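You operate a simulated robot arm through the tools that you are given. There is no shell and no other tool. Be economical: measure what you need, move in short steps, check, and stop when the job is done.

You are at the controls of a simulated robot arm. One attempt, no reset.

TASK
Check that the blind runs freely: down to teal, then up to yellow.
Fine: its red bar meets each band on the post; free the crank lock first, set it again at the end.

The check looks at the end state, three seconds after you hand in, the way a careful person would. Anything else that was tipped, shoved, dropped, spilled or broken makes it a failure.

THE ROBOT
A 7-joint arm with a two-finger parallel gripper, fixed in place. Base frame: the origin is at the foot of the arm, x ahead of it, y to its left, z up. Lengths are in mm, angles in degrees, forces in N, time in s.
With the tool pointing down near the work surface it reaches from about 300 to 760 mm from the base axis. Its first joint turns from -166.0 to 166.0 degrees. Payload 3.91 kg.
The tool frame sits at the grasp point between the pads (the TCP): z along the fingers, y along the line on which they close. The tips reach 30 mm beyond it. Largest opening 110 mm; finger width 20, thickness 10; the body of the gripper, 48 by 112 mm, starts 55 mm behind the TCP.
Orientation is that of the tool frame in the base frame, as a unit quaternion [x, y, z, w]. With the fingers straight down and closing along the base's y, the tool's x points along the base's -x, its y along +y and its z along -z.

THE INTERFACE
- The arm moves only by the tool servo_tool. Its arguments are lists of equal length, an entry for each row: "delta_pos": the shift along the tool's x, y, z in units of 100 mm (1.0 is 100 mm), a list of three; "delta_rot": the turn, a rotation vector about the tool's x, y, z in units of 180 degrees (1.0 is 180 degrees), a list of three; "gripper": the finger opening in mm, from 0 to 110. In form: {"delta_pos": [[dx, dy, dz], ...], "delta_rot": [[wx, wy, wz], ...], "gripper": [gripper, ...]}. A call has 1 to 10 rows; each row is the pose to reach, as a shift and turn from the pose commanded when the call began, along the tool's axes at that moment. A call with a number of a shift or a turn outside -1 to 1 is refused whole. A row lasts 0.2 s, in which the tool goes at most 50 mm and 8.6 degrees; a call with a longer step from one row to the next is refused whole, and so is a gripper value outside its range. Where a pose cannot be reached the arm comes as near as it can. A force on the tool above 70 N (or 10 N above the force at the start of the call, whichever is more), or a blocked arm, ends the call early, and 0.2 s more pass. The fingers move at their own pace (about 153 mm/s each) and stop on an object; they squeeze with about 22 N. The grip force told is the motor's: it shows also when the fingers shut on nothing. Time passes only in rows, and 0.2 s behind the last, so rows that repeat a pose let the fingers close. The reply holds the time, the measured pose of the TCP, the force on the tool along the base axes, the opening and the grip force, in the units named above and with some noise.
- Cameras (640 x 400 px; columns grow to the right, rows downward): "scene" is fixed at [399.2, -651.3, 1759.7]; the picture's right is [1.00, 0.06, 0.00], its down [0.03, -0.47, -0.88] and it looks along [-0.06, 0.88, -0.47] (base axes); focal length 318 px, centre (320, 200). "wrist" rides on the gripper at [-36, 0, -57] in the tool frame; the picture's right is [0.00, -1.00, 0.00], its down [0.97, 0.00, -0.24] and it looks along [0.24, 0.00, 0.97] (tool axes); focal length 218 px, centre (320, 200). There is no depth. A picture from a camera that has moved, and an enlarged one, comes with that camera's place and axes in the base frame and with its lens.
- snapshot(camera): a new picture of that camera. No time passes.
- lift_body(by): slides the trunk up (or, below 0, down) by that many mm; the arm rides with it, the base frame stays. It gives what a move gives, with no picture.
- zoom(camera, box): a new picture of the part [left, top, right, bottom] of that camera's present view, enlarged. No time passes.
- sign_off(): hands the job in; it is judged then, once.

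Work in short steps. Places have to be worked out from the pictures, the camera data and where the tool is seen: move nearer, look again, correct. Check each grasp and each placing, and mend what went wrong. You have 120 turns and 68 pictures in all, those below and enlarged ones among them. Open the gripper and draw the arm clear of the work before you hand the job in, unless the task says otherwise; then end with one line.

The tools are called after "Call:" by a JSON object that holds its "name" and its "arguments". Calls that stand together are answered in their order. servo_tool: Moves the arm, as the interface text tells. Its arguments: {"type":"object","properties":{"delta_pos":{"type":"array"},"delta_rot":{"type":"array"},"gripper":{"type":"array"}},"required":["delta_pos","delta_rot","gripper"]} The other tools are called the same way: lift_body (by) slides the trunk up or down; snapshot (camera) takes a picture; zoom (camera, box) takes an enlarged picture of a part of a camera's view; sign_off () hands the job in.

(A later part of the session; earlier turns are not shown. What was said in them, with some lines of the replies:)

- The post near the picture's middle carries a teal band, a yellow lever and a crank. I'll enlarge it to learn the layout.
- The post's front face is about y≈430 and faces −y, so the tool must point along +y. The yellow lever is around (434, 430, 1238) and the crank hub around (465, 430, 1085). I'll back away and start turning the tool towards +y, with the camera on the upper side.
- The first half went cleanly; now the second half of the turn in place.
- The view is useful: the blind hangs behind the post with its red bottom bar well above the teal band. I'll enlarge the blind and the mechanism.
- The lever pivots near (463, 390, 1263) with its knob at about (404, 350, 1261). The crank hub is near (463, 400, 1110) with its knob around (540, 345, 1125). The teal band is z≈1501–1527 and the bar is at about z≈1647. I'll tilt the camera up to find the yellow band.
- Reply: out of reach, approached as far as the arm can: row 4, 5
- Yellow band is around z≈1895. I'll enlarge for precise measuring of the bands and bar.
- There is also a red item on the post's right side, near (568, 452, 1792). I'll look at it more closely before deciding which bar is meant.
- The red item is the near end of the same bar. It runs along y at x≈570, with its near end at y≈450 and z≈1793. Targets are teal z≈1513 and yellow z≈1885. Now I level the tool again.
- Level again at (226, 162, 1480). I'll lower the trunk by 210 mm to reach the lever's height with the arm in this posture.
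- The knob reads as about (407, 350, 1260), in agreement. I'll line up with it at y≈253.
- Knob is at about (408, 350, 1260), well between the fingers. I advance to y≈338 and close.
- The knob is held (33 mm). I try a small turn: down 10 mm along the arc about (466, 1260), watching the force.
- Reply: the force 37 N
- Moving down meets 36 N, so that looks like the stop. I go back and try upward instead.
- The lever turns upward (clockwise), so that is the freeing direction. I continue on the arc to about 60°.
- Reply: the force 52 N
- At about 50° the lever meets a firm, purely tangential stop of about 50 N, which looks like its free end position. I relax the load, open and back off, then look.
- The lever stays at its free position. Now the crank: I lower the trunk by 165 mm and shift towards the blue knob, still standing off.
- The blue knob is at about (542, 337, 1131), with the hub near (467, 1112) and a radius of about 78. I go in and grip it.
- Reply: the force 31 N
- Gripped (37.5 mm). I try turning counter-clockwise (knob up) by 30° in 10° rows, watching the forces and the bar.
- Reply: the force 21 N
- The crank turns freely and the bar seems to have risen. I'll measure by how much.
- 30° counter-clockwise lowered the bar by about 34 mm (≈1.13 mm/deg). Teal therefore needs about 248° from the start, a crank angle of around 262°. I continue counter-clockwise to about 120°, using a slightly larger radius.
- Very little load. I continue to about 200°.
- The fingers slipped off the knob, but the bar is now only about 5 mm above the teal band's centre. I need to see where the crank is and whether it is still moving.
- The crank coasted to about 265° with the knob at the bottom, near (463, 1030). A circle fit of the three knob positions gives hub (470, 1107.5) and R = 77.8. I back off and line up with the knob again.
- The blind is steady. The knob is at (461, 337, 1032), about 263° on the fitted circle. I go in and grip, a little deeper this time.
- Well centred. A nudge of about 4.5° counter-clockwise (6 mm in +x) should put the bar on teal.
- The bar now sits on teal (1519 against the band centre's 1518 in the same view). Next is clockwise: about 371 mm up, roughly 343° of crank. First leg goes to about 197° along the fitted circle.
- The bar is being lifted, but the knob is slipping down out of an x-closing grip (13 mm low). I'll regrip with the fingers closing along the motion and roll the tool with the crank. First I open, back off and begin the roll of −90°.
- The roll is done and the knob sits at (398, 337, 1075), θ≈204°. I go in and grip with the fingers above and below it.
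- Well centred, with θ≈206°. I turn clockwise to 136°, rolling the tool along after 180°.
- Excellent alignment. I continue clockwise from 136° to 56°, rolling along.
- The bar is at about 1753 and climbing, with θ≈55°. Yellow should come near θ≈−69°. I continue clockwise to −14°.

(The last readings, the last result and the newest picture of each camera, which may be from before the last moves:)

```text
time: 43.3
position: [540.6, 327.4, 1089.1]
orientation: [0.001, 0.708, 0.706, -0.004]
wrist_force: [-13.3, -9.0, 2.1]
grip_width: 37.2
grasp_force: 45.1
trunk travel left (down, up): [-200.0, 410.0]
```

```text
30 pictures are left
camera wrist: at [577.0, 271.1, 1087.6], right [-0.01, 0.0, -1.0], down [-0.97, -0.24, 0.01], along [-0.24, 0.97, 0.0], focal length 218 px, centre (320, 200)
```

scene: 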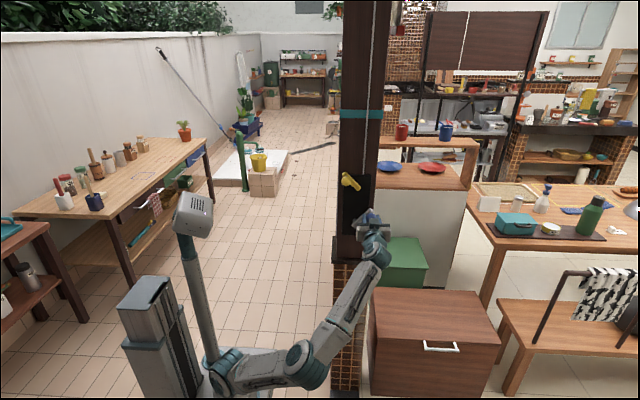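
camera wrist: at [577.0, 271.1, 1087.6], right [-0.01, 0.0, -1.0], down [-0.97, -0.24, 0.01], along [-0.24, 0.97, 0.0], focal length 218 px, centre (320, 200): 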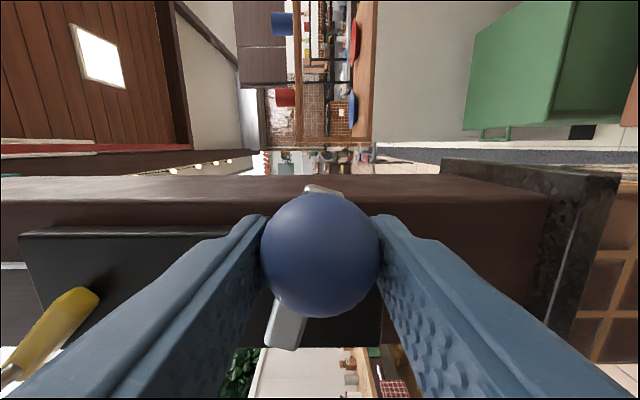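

At −14.6°, holding well. I continue to about −66°.

Call:
{"name": "servo_tool", "arguments": {"delta_pos": [[0.044, -0.127, 0], [0.109, -0.245, 0], [0.193, -0.349, 0], [0.294, -0.437, 0], [0.362, -0.481, 0], [0.434, -0.517, 0], [0.434, -0.517, 0]], "delta_rot": [[0, 0, 0.047], [0, 0, 0.094], [0, 0, 0.141], [0, 0, 0.188], [0, 0, 0.21], [0, 0, 0.23], [0, 0, 0.23]], "gripper": [10, 10, 10, 10, 10, 10, 10]}}

Call:
{"name": "snapshot", "arguments": {"camera": "wrist"}}

```text
time: 44.9
position: [500.6, 328.2, 1036.1]
orientation: [0.254, 0.66, 0.661, -0.252]
wrist_force: [6.6, 7.8, 11.9]
grip_width: 37.3
grasp_force: 44.9
trunk travel left (down, up): [-200.0, 410.0]
```

```text
29 pictures are left
camera wrist: at [525.7, 270.8, 1012.5], right [-0.67, 0.0, -0.74], down [-0.72, -0.24, 0.65], along [-0.18, 0.97, 0.16], focal length 218 px, centre (320, 200)
```

wrist: 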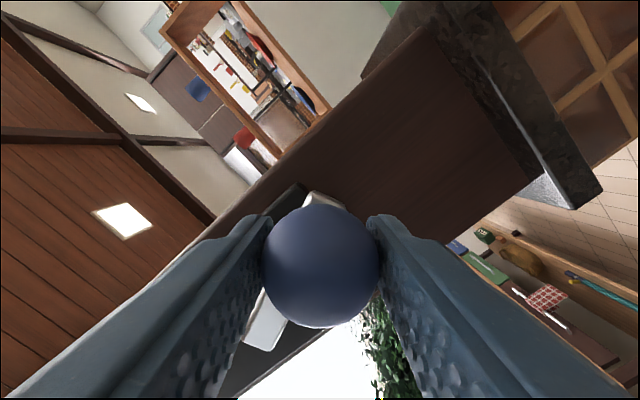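

θ≈−67°. Now I release, back off and unroll, so I can look up at the yellow band and bar.

Call:
{"name": "servo_tool", "arguments": {"delta_pos": [[0, 0, 0], [0, 0, 0], [0, 0, -0.3], [0, 0, -0.6], [0, 0, -0.9], [0, 0, -0.9], [0, 0, -0.9], [0, 0, -0.9], [0, 0, -0.9], [0, 0, -0.9]], "delta_rot": [[0, 0, 0], [0, 0, 0], [0, 0, 0], [0, 0, 0], [0, 0, -0.04], [0, 0, -0.085], [0, 0, -0.13], [0, 0, -0.175], [0, 0, -0.22], [0, 0, -0.265]], "gripper": [70, 70, 70, 70, 70, 70, 70, 70, 70, 70]}}

Call:
{"name": "servo_tool", "arguments": {"delta_pos": [[0, 0, 0], [0, 0, 0], [0, 0, 0], [0, 0, 0], [0, 0, 0], [0, 0, 0], [0, 0, 0], [0, 0, 0], [0, 0, 0], [0, 0, 0]], "delta_rot": [[0, 0, -0.047], [0, 0, -0.094], [0, 0, -0.141], [0, 0, -0.188], [0, 0, -0.235], [0, 0, -0.282], [0, 0, -0.329], [0, 0, -0.376], [0, 0, -0.423], [0, 0, -0.467]], "gripper": [70, 70, 70, 70, 70, 70, 70, 70, 70, 70]}}

Call:
{"name": "lift_body", "arguments": {"by": 400}}

```text
time: 47.1
position: [497.8, 236.9, 1036.9]
orientation: [-0.036, 0.706, 0.707, 0.037]
wrist_force: [-0.3, -0.7, 0.0]
grip_width: 70.0
grasp_force: 0.1
trunk travel left (down, up): [-200.0, 410.0]
```

```text
time: 49.3
position: [499.3, 237.4, 1035.6]
orientation: [-0.5, 0.5, 0.5, 0.5]
wrist_force: [-0.2, -0.1, -0.3]
grip_width: 70.1
grasp_force: 0.0
trunk travel left (down, up): [-200.0, 410.0]
```

```text
time: 53.2
position: [498.0, 237.7, 1437.1]
orientation: [0.5, -0.5, -0.5, -0.5]
wrist_force: [0.4, -0.1, 0.4]
grip_width: 70.0
grasp_force: 0.1
trunk travel left (down, up): [-600.0, 10.0]
```

Clear. I raise a further 100 mm, draw back and tilt up to view the bar against the yellow band.

Call:
{"name": "servo_tool", "arguments": {"delta_pos": [[-0.2, 0, -0.1], [-0.4, 0, -0.2], [-0.6, 0, -0.3], [-0.8, 0, -0.4], [-1, 0, -0.5], [-1, 0, -0.5]], "delta_rot": [[0, -0.03, 0], [0, -0.06, 0], [0, -0.09, 0], [0, -0.12, 0], [0, -0.15, 0], [0, -0.15, 0]], "gripper": [70, 70, 70, 70, 70, 70]}}

Call:
{"name": "snapshot", "arguments": {"camera": "wrist"}}

```text
time: 54.6
position: [497.8, 189.8, 1535.7]
orientation: [-0.368, 0.369, 0.603, 0.604]
wrist_force: [0.4, -0.8, 0.1]
grip_width: 70.1
grasp_force: 0.1
trunk travel left (down, up): [-600.0, 10.0]
```

```text
28 pictures are left
camera wrist: at [496.4, 122.7, 1542.3], right [1.0, 0.0, 0.0], down [0.0, 0.23, -0.97], along [0.0, 0.97, 0.23], focal length 218 px, centre (320, 200)
```

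wrist: 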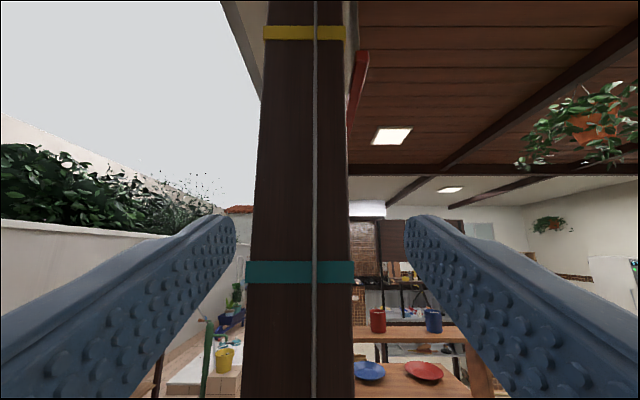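

I need less parallax, so I raise the camera another 110 mm and zoom in from there.

Call:
{"name": "servo_tool", "arguments": {"delta_pos": [[-0.33, 0, 0.17], [-0.66, 0, 0.34], [-0.98, 0, 0.5], [-0.98, 0, 0.5]], "delta_rot": [[0, 0, 0], [0, 0, 0], [0, 0, 0], [0, 0, 0]], "gripper": [70, 70, 70, 70]}}

Call:
{"name": "zoom", "arguments": {"camera": "wrist", "box": [240, 0, 400, 100]}}

```text
time: 55.6
position: [500.3, 188.4, 1650.4]
orientation: [-0.369, 0.37, 0.603, 0.603]
wrist_force: [-0.3, 0.4, -0.4]
grip_width: 70.0
grasp_force: 0.1
trunk travel left (down, up): [-600.0, 10.0]
```

```text
4.00 times, centred on (320, 50) of wrist
camera zoom: at [498.9, 121.5, 1654.9], right [1.0, 0.0, 0.0], down [0.0, 0.23, -0.97], along [0.0, 0.97, 0.23], focal length 873 px, centre (320, 800)
```

zoom: 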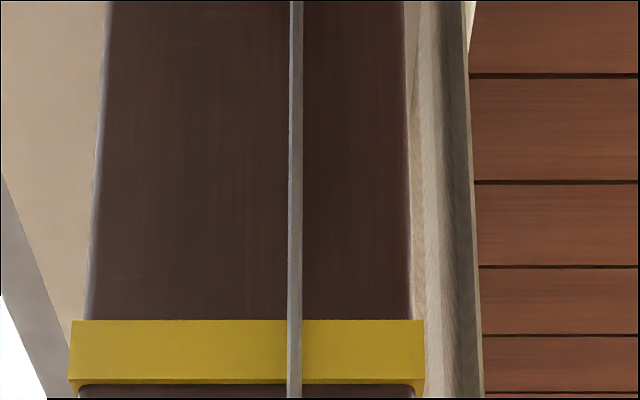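

There is more reach available, so I go up another 110 mm.

Call:
{"name": "servo_tool", "arguments": {"delta_pos": [[-0.33, 0, 0.17], [-0.66, 0, 0.34], [-0.98, 0, 0.5], [-0.98, 0, 0.5]], "delta_rot": [[0, 0, 0], [0, 0, 0], [0, 0, 0], [0, 0, 0]], "gripper": [70, 70, 70, 70]}}

Call:
{"name": "zoom", "arguments": {"camera": "wrist", "box": [240, 60, 400, 160]}}

```text
time: 56.6
position: [501.6, 189.1, 1758.1]
orientation: [-0.369, 0.37, 0.603, 0.602]
wrist_force: [-0.1, -0.4, -0.2]
grip_width: 70.1
grasp_force: 0.0
trunk travel left (down, up): [-600.0, 10.0]
```

```text
4.00 times, centred on (320, 110) of wrist
camera zoom: at [499.8, 122.0, 1762.7], right [1.0, 0.0, 0.0], down [0.0, 0.23, -0.97], along [0.0, 0.97, 0.23], focal length 873 px, centre (320, 560)
```

zoom: 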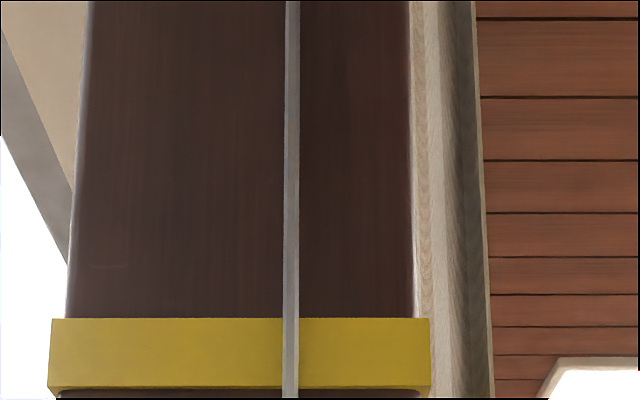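

The bar's end is just below this frame; I shift the zoom down.

Call:
{"name": "zoom", "arguments": {"camera": "wrist", "box": [240, 110, 400, 210]}}

```text
4.00 times, centred on (320, 160) of wrist
camera zoom: at [499.8, 122.0, 1762.7], right [1.0, 0.0, 0.0], down [0.0, 0.23, -0.97], along [0.0, 0.97, 0.23], focal length 873 px, centre (320, 360)
```

zoom: 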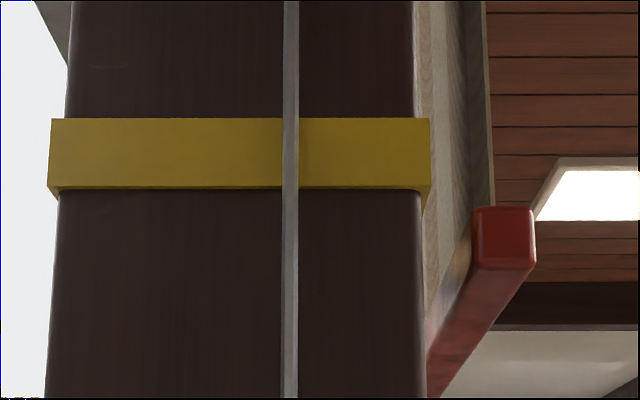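

With careful geometry the post front is y≈428 and the bar end is at (573, 450). The yellow centre is ≈1916 and the bar is now ≈1889, so about 27 mm (≈25° more clockwise) remain. I return down to the crank.

Call:
{"name": "lift_body", "arguments": {"by": -600}}

Call:
{"name": "servo_tool", "arguments": {"delta_pos": [[0.18, 0, -0.09], [0.36, 0, -0.18], [0.54, 0, -0.27], [0.72, 0, -0.36], [0.892, 0, -0.452], [0.892, 0, -0.452]], "delta_rot": [[0, 0.03, 0], [0, 0.06, 0], [0, 0.09, 0], [0, 0.12, 0], [0, 0.15, 0], [0, 0.15, 0]], "gripper": [70, 70, 70, 70, 70, 70]}}

Call:
{"name": "snapshot", "arguments": {"camera": "wrist"}}

```text
refused: -600 is not a number from -400 to 400
```

```text
time: 58.0
position: [498.5, 187.4, 1656.4]
orientation: [-0.5, 0.501, 0.5, 0.5]
wrist_force: [0.4, 0.1, -0.6]
grip_width: 70.0
grasp_force: 0.1
trunk travel left (down, up): [-600.0, 10.0]
```

```text
24 pictures are left
camera wrist: at [498.2, 130.5, 1692.1], right [1.0, 0.0, 0.0], down [0.0, -0.24, -0.97], along [0.0, 0.97, -0.24], focal length 218 px, centre (320, 200)
```

wrist: 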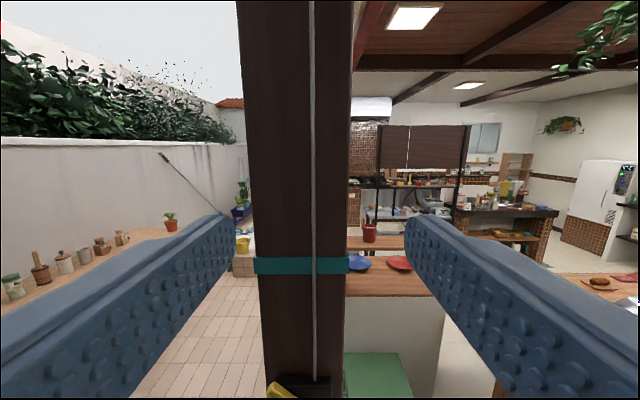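

The lift is limited to 400 mm per call; I lower it in two parts (to z≈1056).

Call:
{"name": "lift_body", "arguments": {"by": -400}}

Call:
{"name": "lift_body", "arguments": {"by": -200}}

Call:
{"name": "servo_tool", "arguments": {"delta_pos": [[0.1, 0, 0.25], [0.19, -0.02, 0.5]], "delta_rot": [[0, 0, 0], [0, 0, 0]], "gripper": [70, 70]}}

Call:
{"name": "snapshot", "arguments": {"camera": "wrist"}}

```text
time: 61.8
position: [498.6, 186.6, 1256.8]
orientation: [0.501, -0.499, -0.501, -0.499]
wrist_force: [0.6, 0.3, 0.6]
grip_width: 69.9
grasp_force: 0.0
trunk travel left (down, up): [-200.0, 410.0]
```

```text
time: 64.0
position: [498.3, 185.4, 1056.8]
orientation: [-0.5, 0.5, 0.5, 0.5]
wrist_force: [0.3, -0.2, -0.5]
grip_width: 70.2
grasp_force: 0.0
trunk travel left (down, up): [0.0, 610.0]
```

```text
time: 64.6
position: [501.7, 238.2, 1038.4]
orientation: [-0.5, 0.5, 0.499, 0.5]
wrist_force: [1.1, 0.4, -0.2]
grip_width: 70.1
grasp_force: 0.0
trunk travel left (down, up): [0.0, 610.0]
```

```text
23 pictures are left
camera wrist: at [500.8, 180.5, 1074.0], right [1.0, 0.0, 0.0], down [0.0, -0.24, -0.97], along [0.0, 0.97, -0.24], focal length 218 px, centre (320, 200)
```

wrist: 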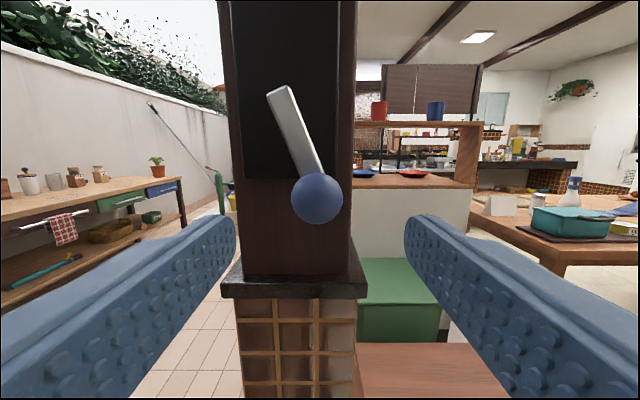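

The knob hasn't moved. I go in and grip it; the x-closing grip lines up with the motion here.

Call:
{"name": "servo_tool", "arguments": {"delta_pos": [[0.01, 0.02, 0.25], [0.02, 0.025, 0.5], [0.02, 0.025, 0.75], [0.02, 0.025, 0.9], [0.02, 0.025, 0.9], [0.02, 0.025, 0.9], [0.02, 0.025, 0.9]], "delta_rot": [[0, 0, 0], [0, 0, 0], [0, 0, 0], [0, 0, 0], [0, 0, 0], [0, 0, 0], [0, 0, 0]], "gripper": [70, 70, 70, 70, 10, 10, 10]}}

Call:
{"name": "servo_tool", "arguments": {"delta_pos": [[0.037, 0.105, 0], [0.057, 0.211, 0], [0.063, 0.325, 0], [0.063, 0.325, 0], [0.063, 0.325, 0]], "delta_rot": [[0, 0, 0.02], [0, 0, 0.05], [0, 0, 0.09], [0, 0, 0.09], [0, 0, 0.09]], "gripper": [10, 10, 10, 10, 10]}}

```text
time: 66.2
position: [499.1, 328.0, 1034.0]
orientation: [-0.499, 0.501, 0.5, 0.5]
wrist_force: [6.1, 7.2, 0.8]
grip_width: 37.5
grasp_force: 44.3
trunk travel left (down, up): [0.0, 610.0]
```

```text
time: 67.4
position: [466.3, 328.3, 1027.2]
orientation: [-0.424, 0.568, 0.565, 0.423]
wrist_force: [9.8, -2.0, -18.0]
grip_width: 37.2
grasp_force: 44.7
trunk travel left (down, up): [0.0, 610.0]
```

The crank is at about −92°. I release, back off, unroll and go up to check against yellow.

Call:
{"name": "servo_tool", "arguments": {"delta_pos": [[0, 0, 0], [0, 0, 0], [0, 0, -0.3], [0, 0, -0.6], [0, 0, -0.9], [0, 0, -1.0], [0, 0, -1.0]], "delta_rot": [[0, 0, 0], [0, 0, 0], [0, 0, 0], [0, 0, -0.02], [0, 0, -0.06], [0, 0, -0.09], [0, 0, -0.09]], "gripper": [70, 70, 70, 70, 70, 70, 70]}}

Call:
{"name": "lift_body", "arguments": {"by": 400}}

Call:
{"name": "lift_body", "arguments": {"by": 205}}

Call:
{"name": "servo_tool", "arguments": {"delta_pos": [[-0.2, -0.06, -0.05], [-0.4, -0.12, -0.1], [-0.6, -0.18, -0.2], [-0.8, -0.24, -0.3], [-0.95, -0.32, -0.4], [-0.95, -0.32, -0.4]], "delta_rot": [[0, -0.03, 0], [0, -0.06, 0], [0, -0.09, 0], [0, -0.12, 0], [0, -0.15, 0], [0, -0.15, 0]], "gripper": [70, 70, 70, 70, 70, 70]}}

Call:
{"name": "zoom", "arguments": {"camera": "wrist", "box": [240, 110, 400, 210]}}

```text
time: 69.0
position: [467.0, 226.9, 1028.7]
orientation: [0.501, -0.499, -0.501, -0.499]
wrist_force: [-0.5, -0.3, 0.0]
grip_width: 69.7
grasp_force: 0.0
trunk travel left (down, up): [0.0, 610.0]
```

```text
time: 72.8
position: [466.4, 226.9, 1430.1]
orientation: [-0.499, 0.501, 0.501, 0.499]
wrist_force: [-0.3, -0.7, 0.5]
grip_width: 70.0
grasp_force: 0.1
trunk travel left (down, up): [-400.0, 210.0]
```

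```text
time: 75.0
position: [466.4, 227.2, 1634.4]
orientation: [-0.499, 0.501, 0.5, 0.5]
wrist_force: [0.3, -0.4, 0.2]
grip_width: 70.1
grasp_force: 0.1
trunk travel left (down, up): [-605.0, 5.0]
```

```text
time: 76.4
position: [497.9, 186.4, 1728.8]
orientation: [-0.369, 0.369, 0.604, 0.603]
wrist_force: [0.7, 0.2, 0.4]
grip_width: 70.0
grasp_force: 0.0
trunk travel left (down, up): [-605.0, 5.0]
```

```text
4.00 times, centred on (320, 160) of wrist
camera zoom: at [496.9, 119.4, 1734.7], right [1.0, 0.0, 0.0], down [0.0, 0.23, -0.97], along [0.0, 0.97, 0.23], focal length 873 px, centre (320, 360)
```

zoom: 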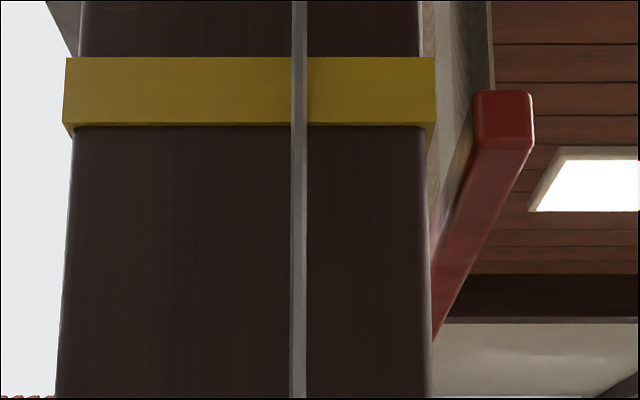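

Bar centre is ≈1915 against a yellow centre of ≈1915, so it's on the band. Now I reset the lock: level the tool and go down to the lever's height.

Call:
{"name": "servo_tool", "arguments": {"delta_pos": [[0.15, 0.1, -0.08], [0.3, 0.2, -0.16], [0.45, 0.3, -0.24], [0.6, 0.45, -0.32], [0.75, 0.6, -0.4], [0.75, 0.7, -0.4]], "delta_rot": [[0, 0.03, 0], [0, 0.06, 0], [0, 0.09, 0], [0, 0.12, 0], [0, 0.15, 0], [0, 0.15, 0]], "gripper": [70, 70, 70, 70, 70, 70]}}

Call:
{"name": "lift_body", "arguments": {"by": -340}}

Call:
{"name": "servo_tool", "arguments": {"delta_pos": [[0, 0, 0.1], [0, 0, 0.2], [0, 0, 0.3], [0, 0, 0.4], [0, 0, 0.5], [0, 0, 0.6]], "delta_rot": [[0, 0, -0.045], [0, 0, -0.09], [0, 0, -0.135], [0, 0, -0.18], [0, 0, -0.225], [0, 0, -0.25]], "gripper": [70, 70, 70, 70, 70, 70]}}

Call:
{"name": "snapshot", "arguments": {"camera": "wrist"}}

```text
time: 77.8
position: [425.7, 183.1, 1645.0]
orientation: [-0.5, 0.501, 0.5, 0.499]
wrist_force: [-0.1, -0.5, 0.2]
grip_width: 69.9
grasp_force: 0.0
trunk travel left (down, up): [-605.0, 5.0]
```

```text
time: 81.1
position: [427.5, 183.5, 1305.4]
orientation: [0.501, -0.499, -0.5, -0.5]
wrist_force: [-0.5, 0.1, -0.2]
grip_width: 70.0
grasp_force: 0.1
trunk travel left (down, up): [-265.0, 345.0]
```

```text
time: 82.5
position: [426.9, 241.6, 1303.9]
orientation: [0.654, -0.27, -0.27, -0.654]
wrist_force: [-0.5, 0.5, -0.2]
grip_width: 70.2
grasp_force: 0.2
trunk travel left (down, up): [-265.0, 345.0]
```

```text
21 pictures are left
camera wrist: at [400.7, 186.1, 1329.0], right [0.71, 0.0, 0.71], down [0.69, -0.24, -0.69], along [0.17, 0.97, -0.17], focal length 218 px, centre (320, 200)
```

wrist: 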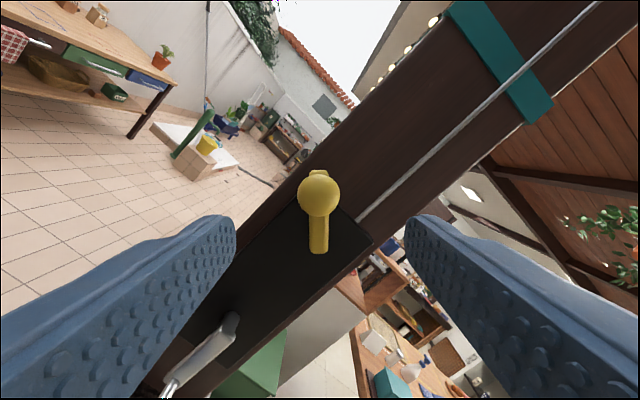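

The lever knob is at (426, 350, 1302), centred and aligned. I grip it.

Call:
{"name": "servo_tool", "arguments": {"delta_pos": [[0.01, 0.005, 0.25], [0.01, 0.01, 0.5], [0.01, 0.01, 0.75], [0.01, 0.01, 0.97], [0.01, 0.01, 0.97], [0.01, 0.01, 0.97], [0.01, 0.01, 0.97]], "delta_rot": [[0, 0, 0], [0, 0, 0], [0, 0, 0], [0, 0, 0], [0, 0, 0], [0, 0, 0], [0, 0, 0]], "gripper": [70, 70, 70, 70, 10, 10, 10]}}

Call:
{"name": "servo_tool", "arguments": {"delta_pos": [[0.012, 0.111, 0], [0.045, 0.209, 0], [0.094, 0.302, 0], [0.159, 0.385, 0], [0.194, 0.421, 0], [0.194, 0.421, 0]], "delta_rot": [[0, 0, -0.045], [0, 0, -0.09], [0, 0, -0.135], [0, 0, -0.18], [0, 0, -0.22], [0, 0, -0.22]], "gripper": [10, 10, 10, 10, 10, 10]}}

Call:
{"name": "snapshot", "arguments": {"camera": "wrist"}}

```text
time: 84.1
position: [427.0, 339.5, 1304.1]
orientation: [0.655, -0.27, -0.27, -0.652]
wrist_force: [-3.2, 2.1, -6.8]
grip_width: 33.3
grasp_force: 44.9
trunk travel left (down, up): [-265.0, 345.0]
```

```text
time: 85.5
position: [409.7, 339.2, 1259.4]
orientation: [0.706, -0.033, -0.033, -0.706]
wrist_force: [-2.4, -5.2, 1.4]
grip_width: 33.4
grasp_force: 45.0
trunk travel left (down, up): [-265.0, 345.0]
```

```text
20 pictures are left
camera wrist: at [373.2, 282.6, 1262.5], right [0.09, 0.0, 1.0], down [0.97, -0.24, -0.09], along [0.24, 0.97, -0.02], focal length 218 px, centre (320, 200)
```

wrist: 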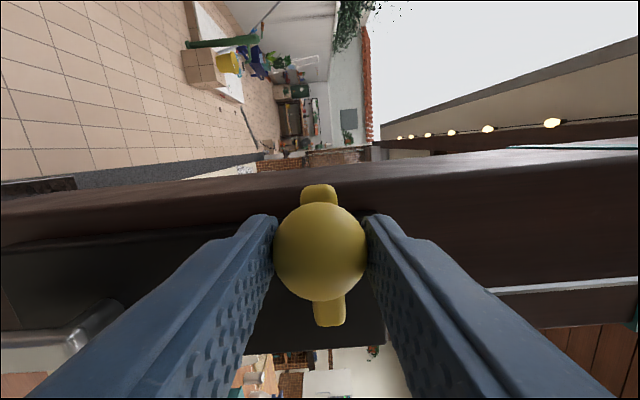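

The lever is back at its original place (409.7, 1259.4). I press 4 mm further to be sure it is against its stop.

Call:
{"name": "servo_tool", "arguments": {"delta_pos": [[0, 0.04, 0], [0, 0.06, 0]], "delta_rot": [[0, 0, 0], [0, 0, 0]], "gripper": [10, 10]}}

```text
time: 86.1
position: [409.8, 340.2, 1259.7]
orientation: [-0.702, 0.034, 0.032, 0.711]
wrist_force: [10.2, 13.7, 50.8]
grip_width: 33.2
grasp_force: 45.0
trunk travel left (down, up): [-265.0, 345.0]
```

Firm against the stop (51 N with no travel). I relax, open, back off and check the result.

Call:
{"name": "servo_tool", "arguments": {"delta_pos": [[0, -0.06, 0], [0, -0.06, 0], [0, -0.06, 0], [0, -0.06, -0.3], [0, -0.06, -0.6], [0, -0.06, -1.0]], "delta_rot": [[0, 0, 0], [0, 0, 0], [0, 0, 0], [0, 0, 0], [0, 0, 0.03], [0, 0, 0.06]], "gripper": [10, 70, 70, 70, 70, 70]}}

Call:
{"name": "servo_tool", "arguments": {"delta_pos": [[0, 0, -0.1], [0, 0, -0.2], [0, 0, -0.3], [0, 0, -0.4], [0, 0, -0.5], [0, 0, -0.5], [0, 0, -0.5], [0, 0, -0.5], [0, 0, -0.5]], "delta_rot": [[0, 0, 0.047], [0, 0, 0.094], [0, 0, 0.141], [0, 0, 0.188], [0, 0, 0.235], [0, 0, 0.282], [0, 0, 0.329], [0, 0, 0.376], [0, 0, 0.41]], "gripper": [70, 70, 70, 70, 70, 70, 70, 70, 70]}}

Call:
{"name": "snapshot", "arguments": {"camera": "wrist"}}

Call:
{"name": "lift_body", "arguments": {"by": 340}}

```text
time: 87.5
position: [412.5, 238.3, 1262.9]
orientation: [-0.7, 0.1, 0.101, 0.7]
wrist_force: [0.7, 0.0, 0.0]
grip_width: 69.7
grasp_force: 0.0
trunk travel left (down, up): [-265.0, 345.0]
```

```text
time: 89.5
position: [410.6, 191.0, 1260.1]
orientation: [-0.499, 0.501, 0.501, 0.499]
wrist_force: [0.3, -0.3, 0.8]
grip_width: 69.8
grasp_force: 0.0
trunk travel left (down, up): [-265.0, 345.0]
```

```text
19 pictures are left
camera wrist: at [410.0, 134.1, 1295.2], right [1.0, 0.0, 0.0], down [0.0, -0.24, -0.97], along [0.0, 0.97, -0.24], focal length 218 px, centre (320, 200)
```

wrist: 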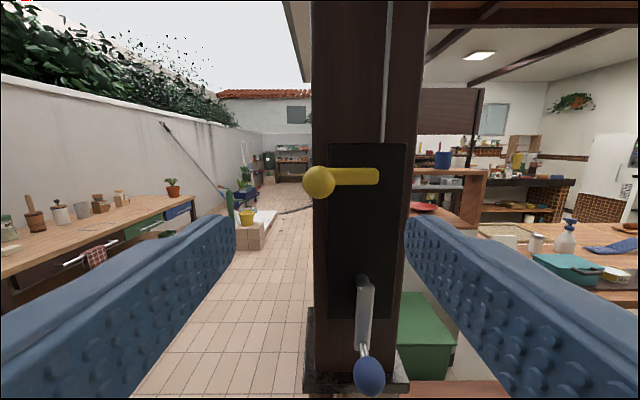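

```text
time: 92.9
position: [410.7, 190.8, 1600.4]
orientation: [-0.5, 0.5, 0.5, 0.5]
wrist_force: [-0.1, -0.1, -0.1]
grip_width: 70.1
grasp_force: 0.1
trunk travel left (down, up): [-605.0, 5.0]
```

Lock set and crank steady at the bottom. One last look at the bar against yellow, with the arm moving up and clear.

Call:
{"name": "servo_tool", "arguments": {"delta_pos": [[-0.2, -0.16, -0.05], [-0.4, -0.32, -0.1], [-0.6, -0.48, -0.2], [-0.8, -0.64, -0.3], [-1.0, -0.88, -0.4], [-1.0, -0.88, -0.4]], "delta_rot": [[0, -0.03, 0], [0, -0.06, 0], [0, -0.09, 0], [0, -0.12, 0], [0, -0.15, 0], [0, -0.15, 0]], "gripper": [90, 90, 90, 90, 90, 90]}}

Call:
{"name": "zoom", "arguments": {"camera": "wrist", "box": [240, 85, 400, 185]}}

Call:
{"name": "snapshot", "arguments": {"camera": "scene"}}

```text
time: 94.3
position: [498.5, 149.3, 1699.0]
orientation: [-0.369, 0.369, 0.603, 0.603]
wrist_force: [-0.3, -1.2, -0.2]
grip_width: 90.1
grasp_force: 0.1
trunk travel left (down, up): [-605.0, 5.0]
```

```text
4.00 times, centred on (320, 135) of wrist
camera zoom: at [497.9, 82.8, 1706.0], right [1.0, 0.0, 0.0], down [0.0, 0.23, -0.97], along [0.0, 0.97, 0.23], focal length 873 px, centre (320, 460)
```

zoom: 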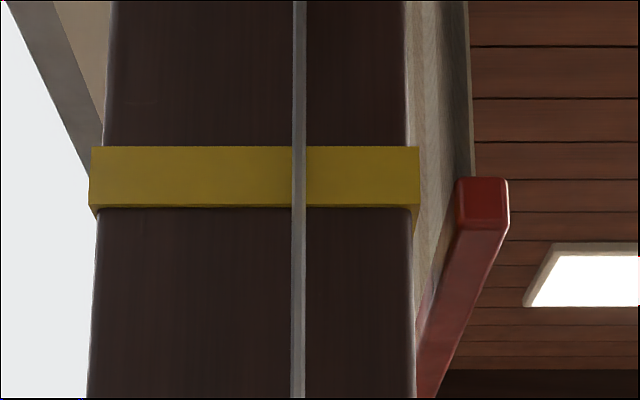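

```text
17 pictures are left
```

scene: 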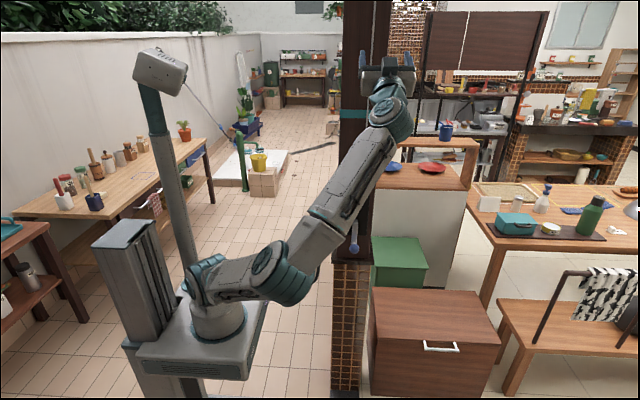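

The bar is level with the yellow band (both ≈1913 in this view). The lock is set, the gripper is open and clear, and nothing else was disturbed. I hand in.

Call:
{"name": "sign_off", "arguments": {}}

```text
The job is handed in.
```

The blind runs freely: I freed the lock and cranked the red bar down to teal (about 6 mm above the band's centre by my measurement, inside the band). I then cranked it up level with yellow and set the lock again.
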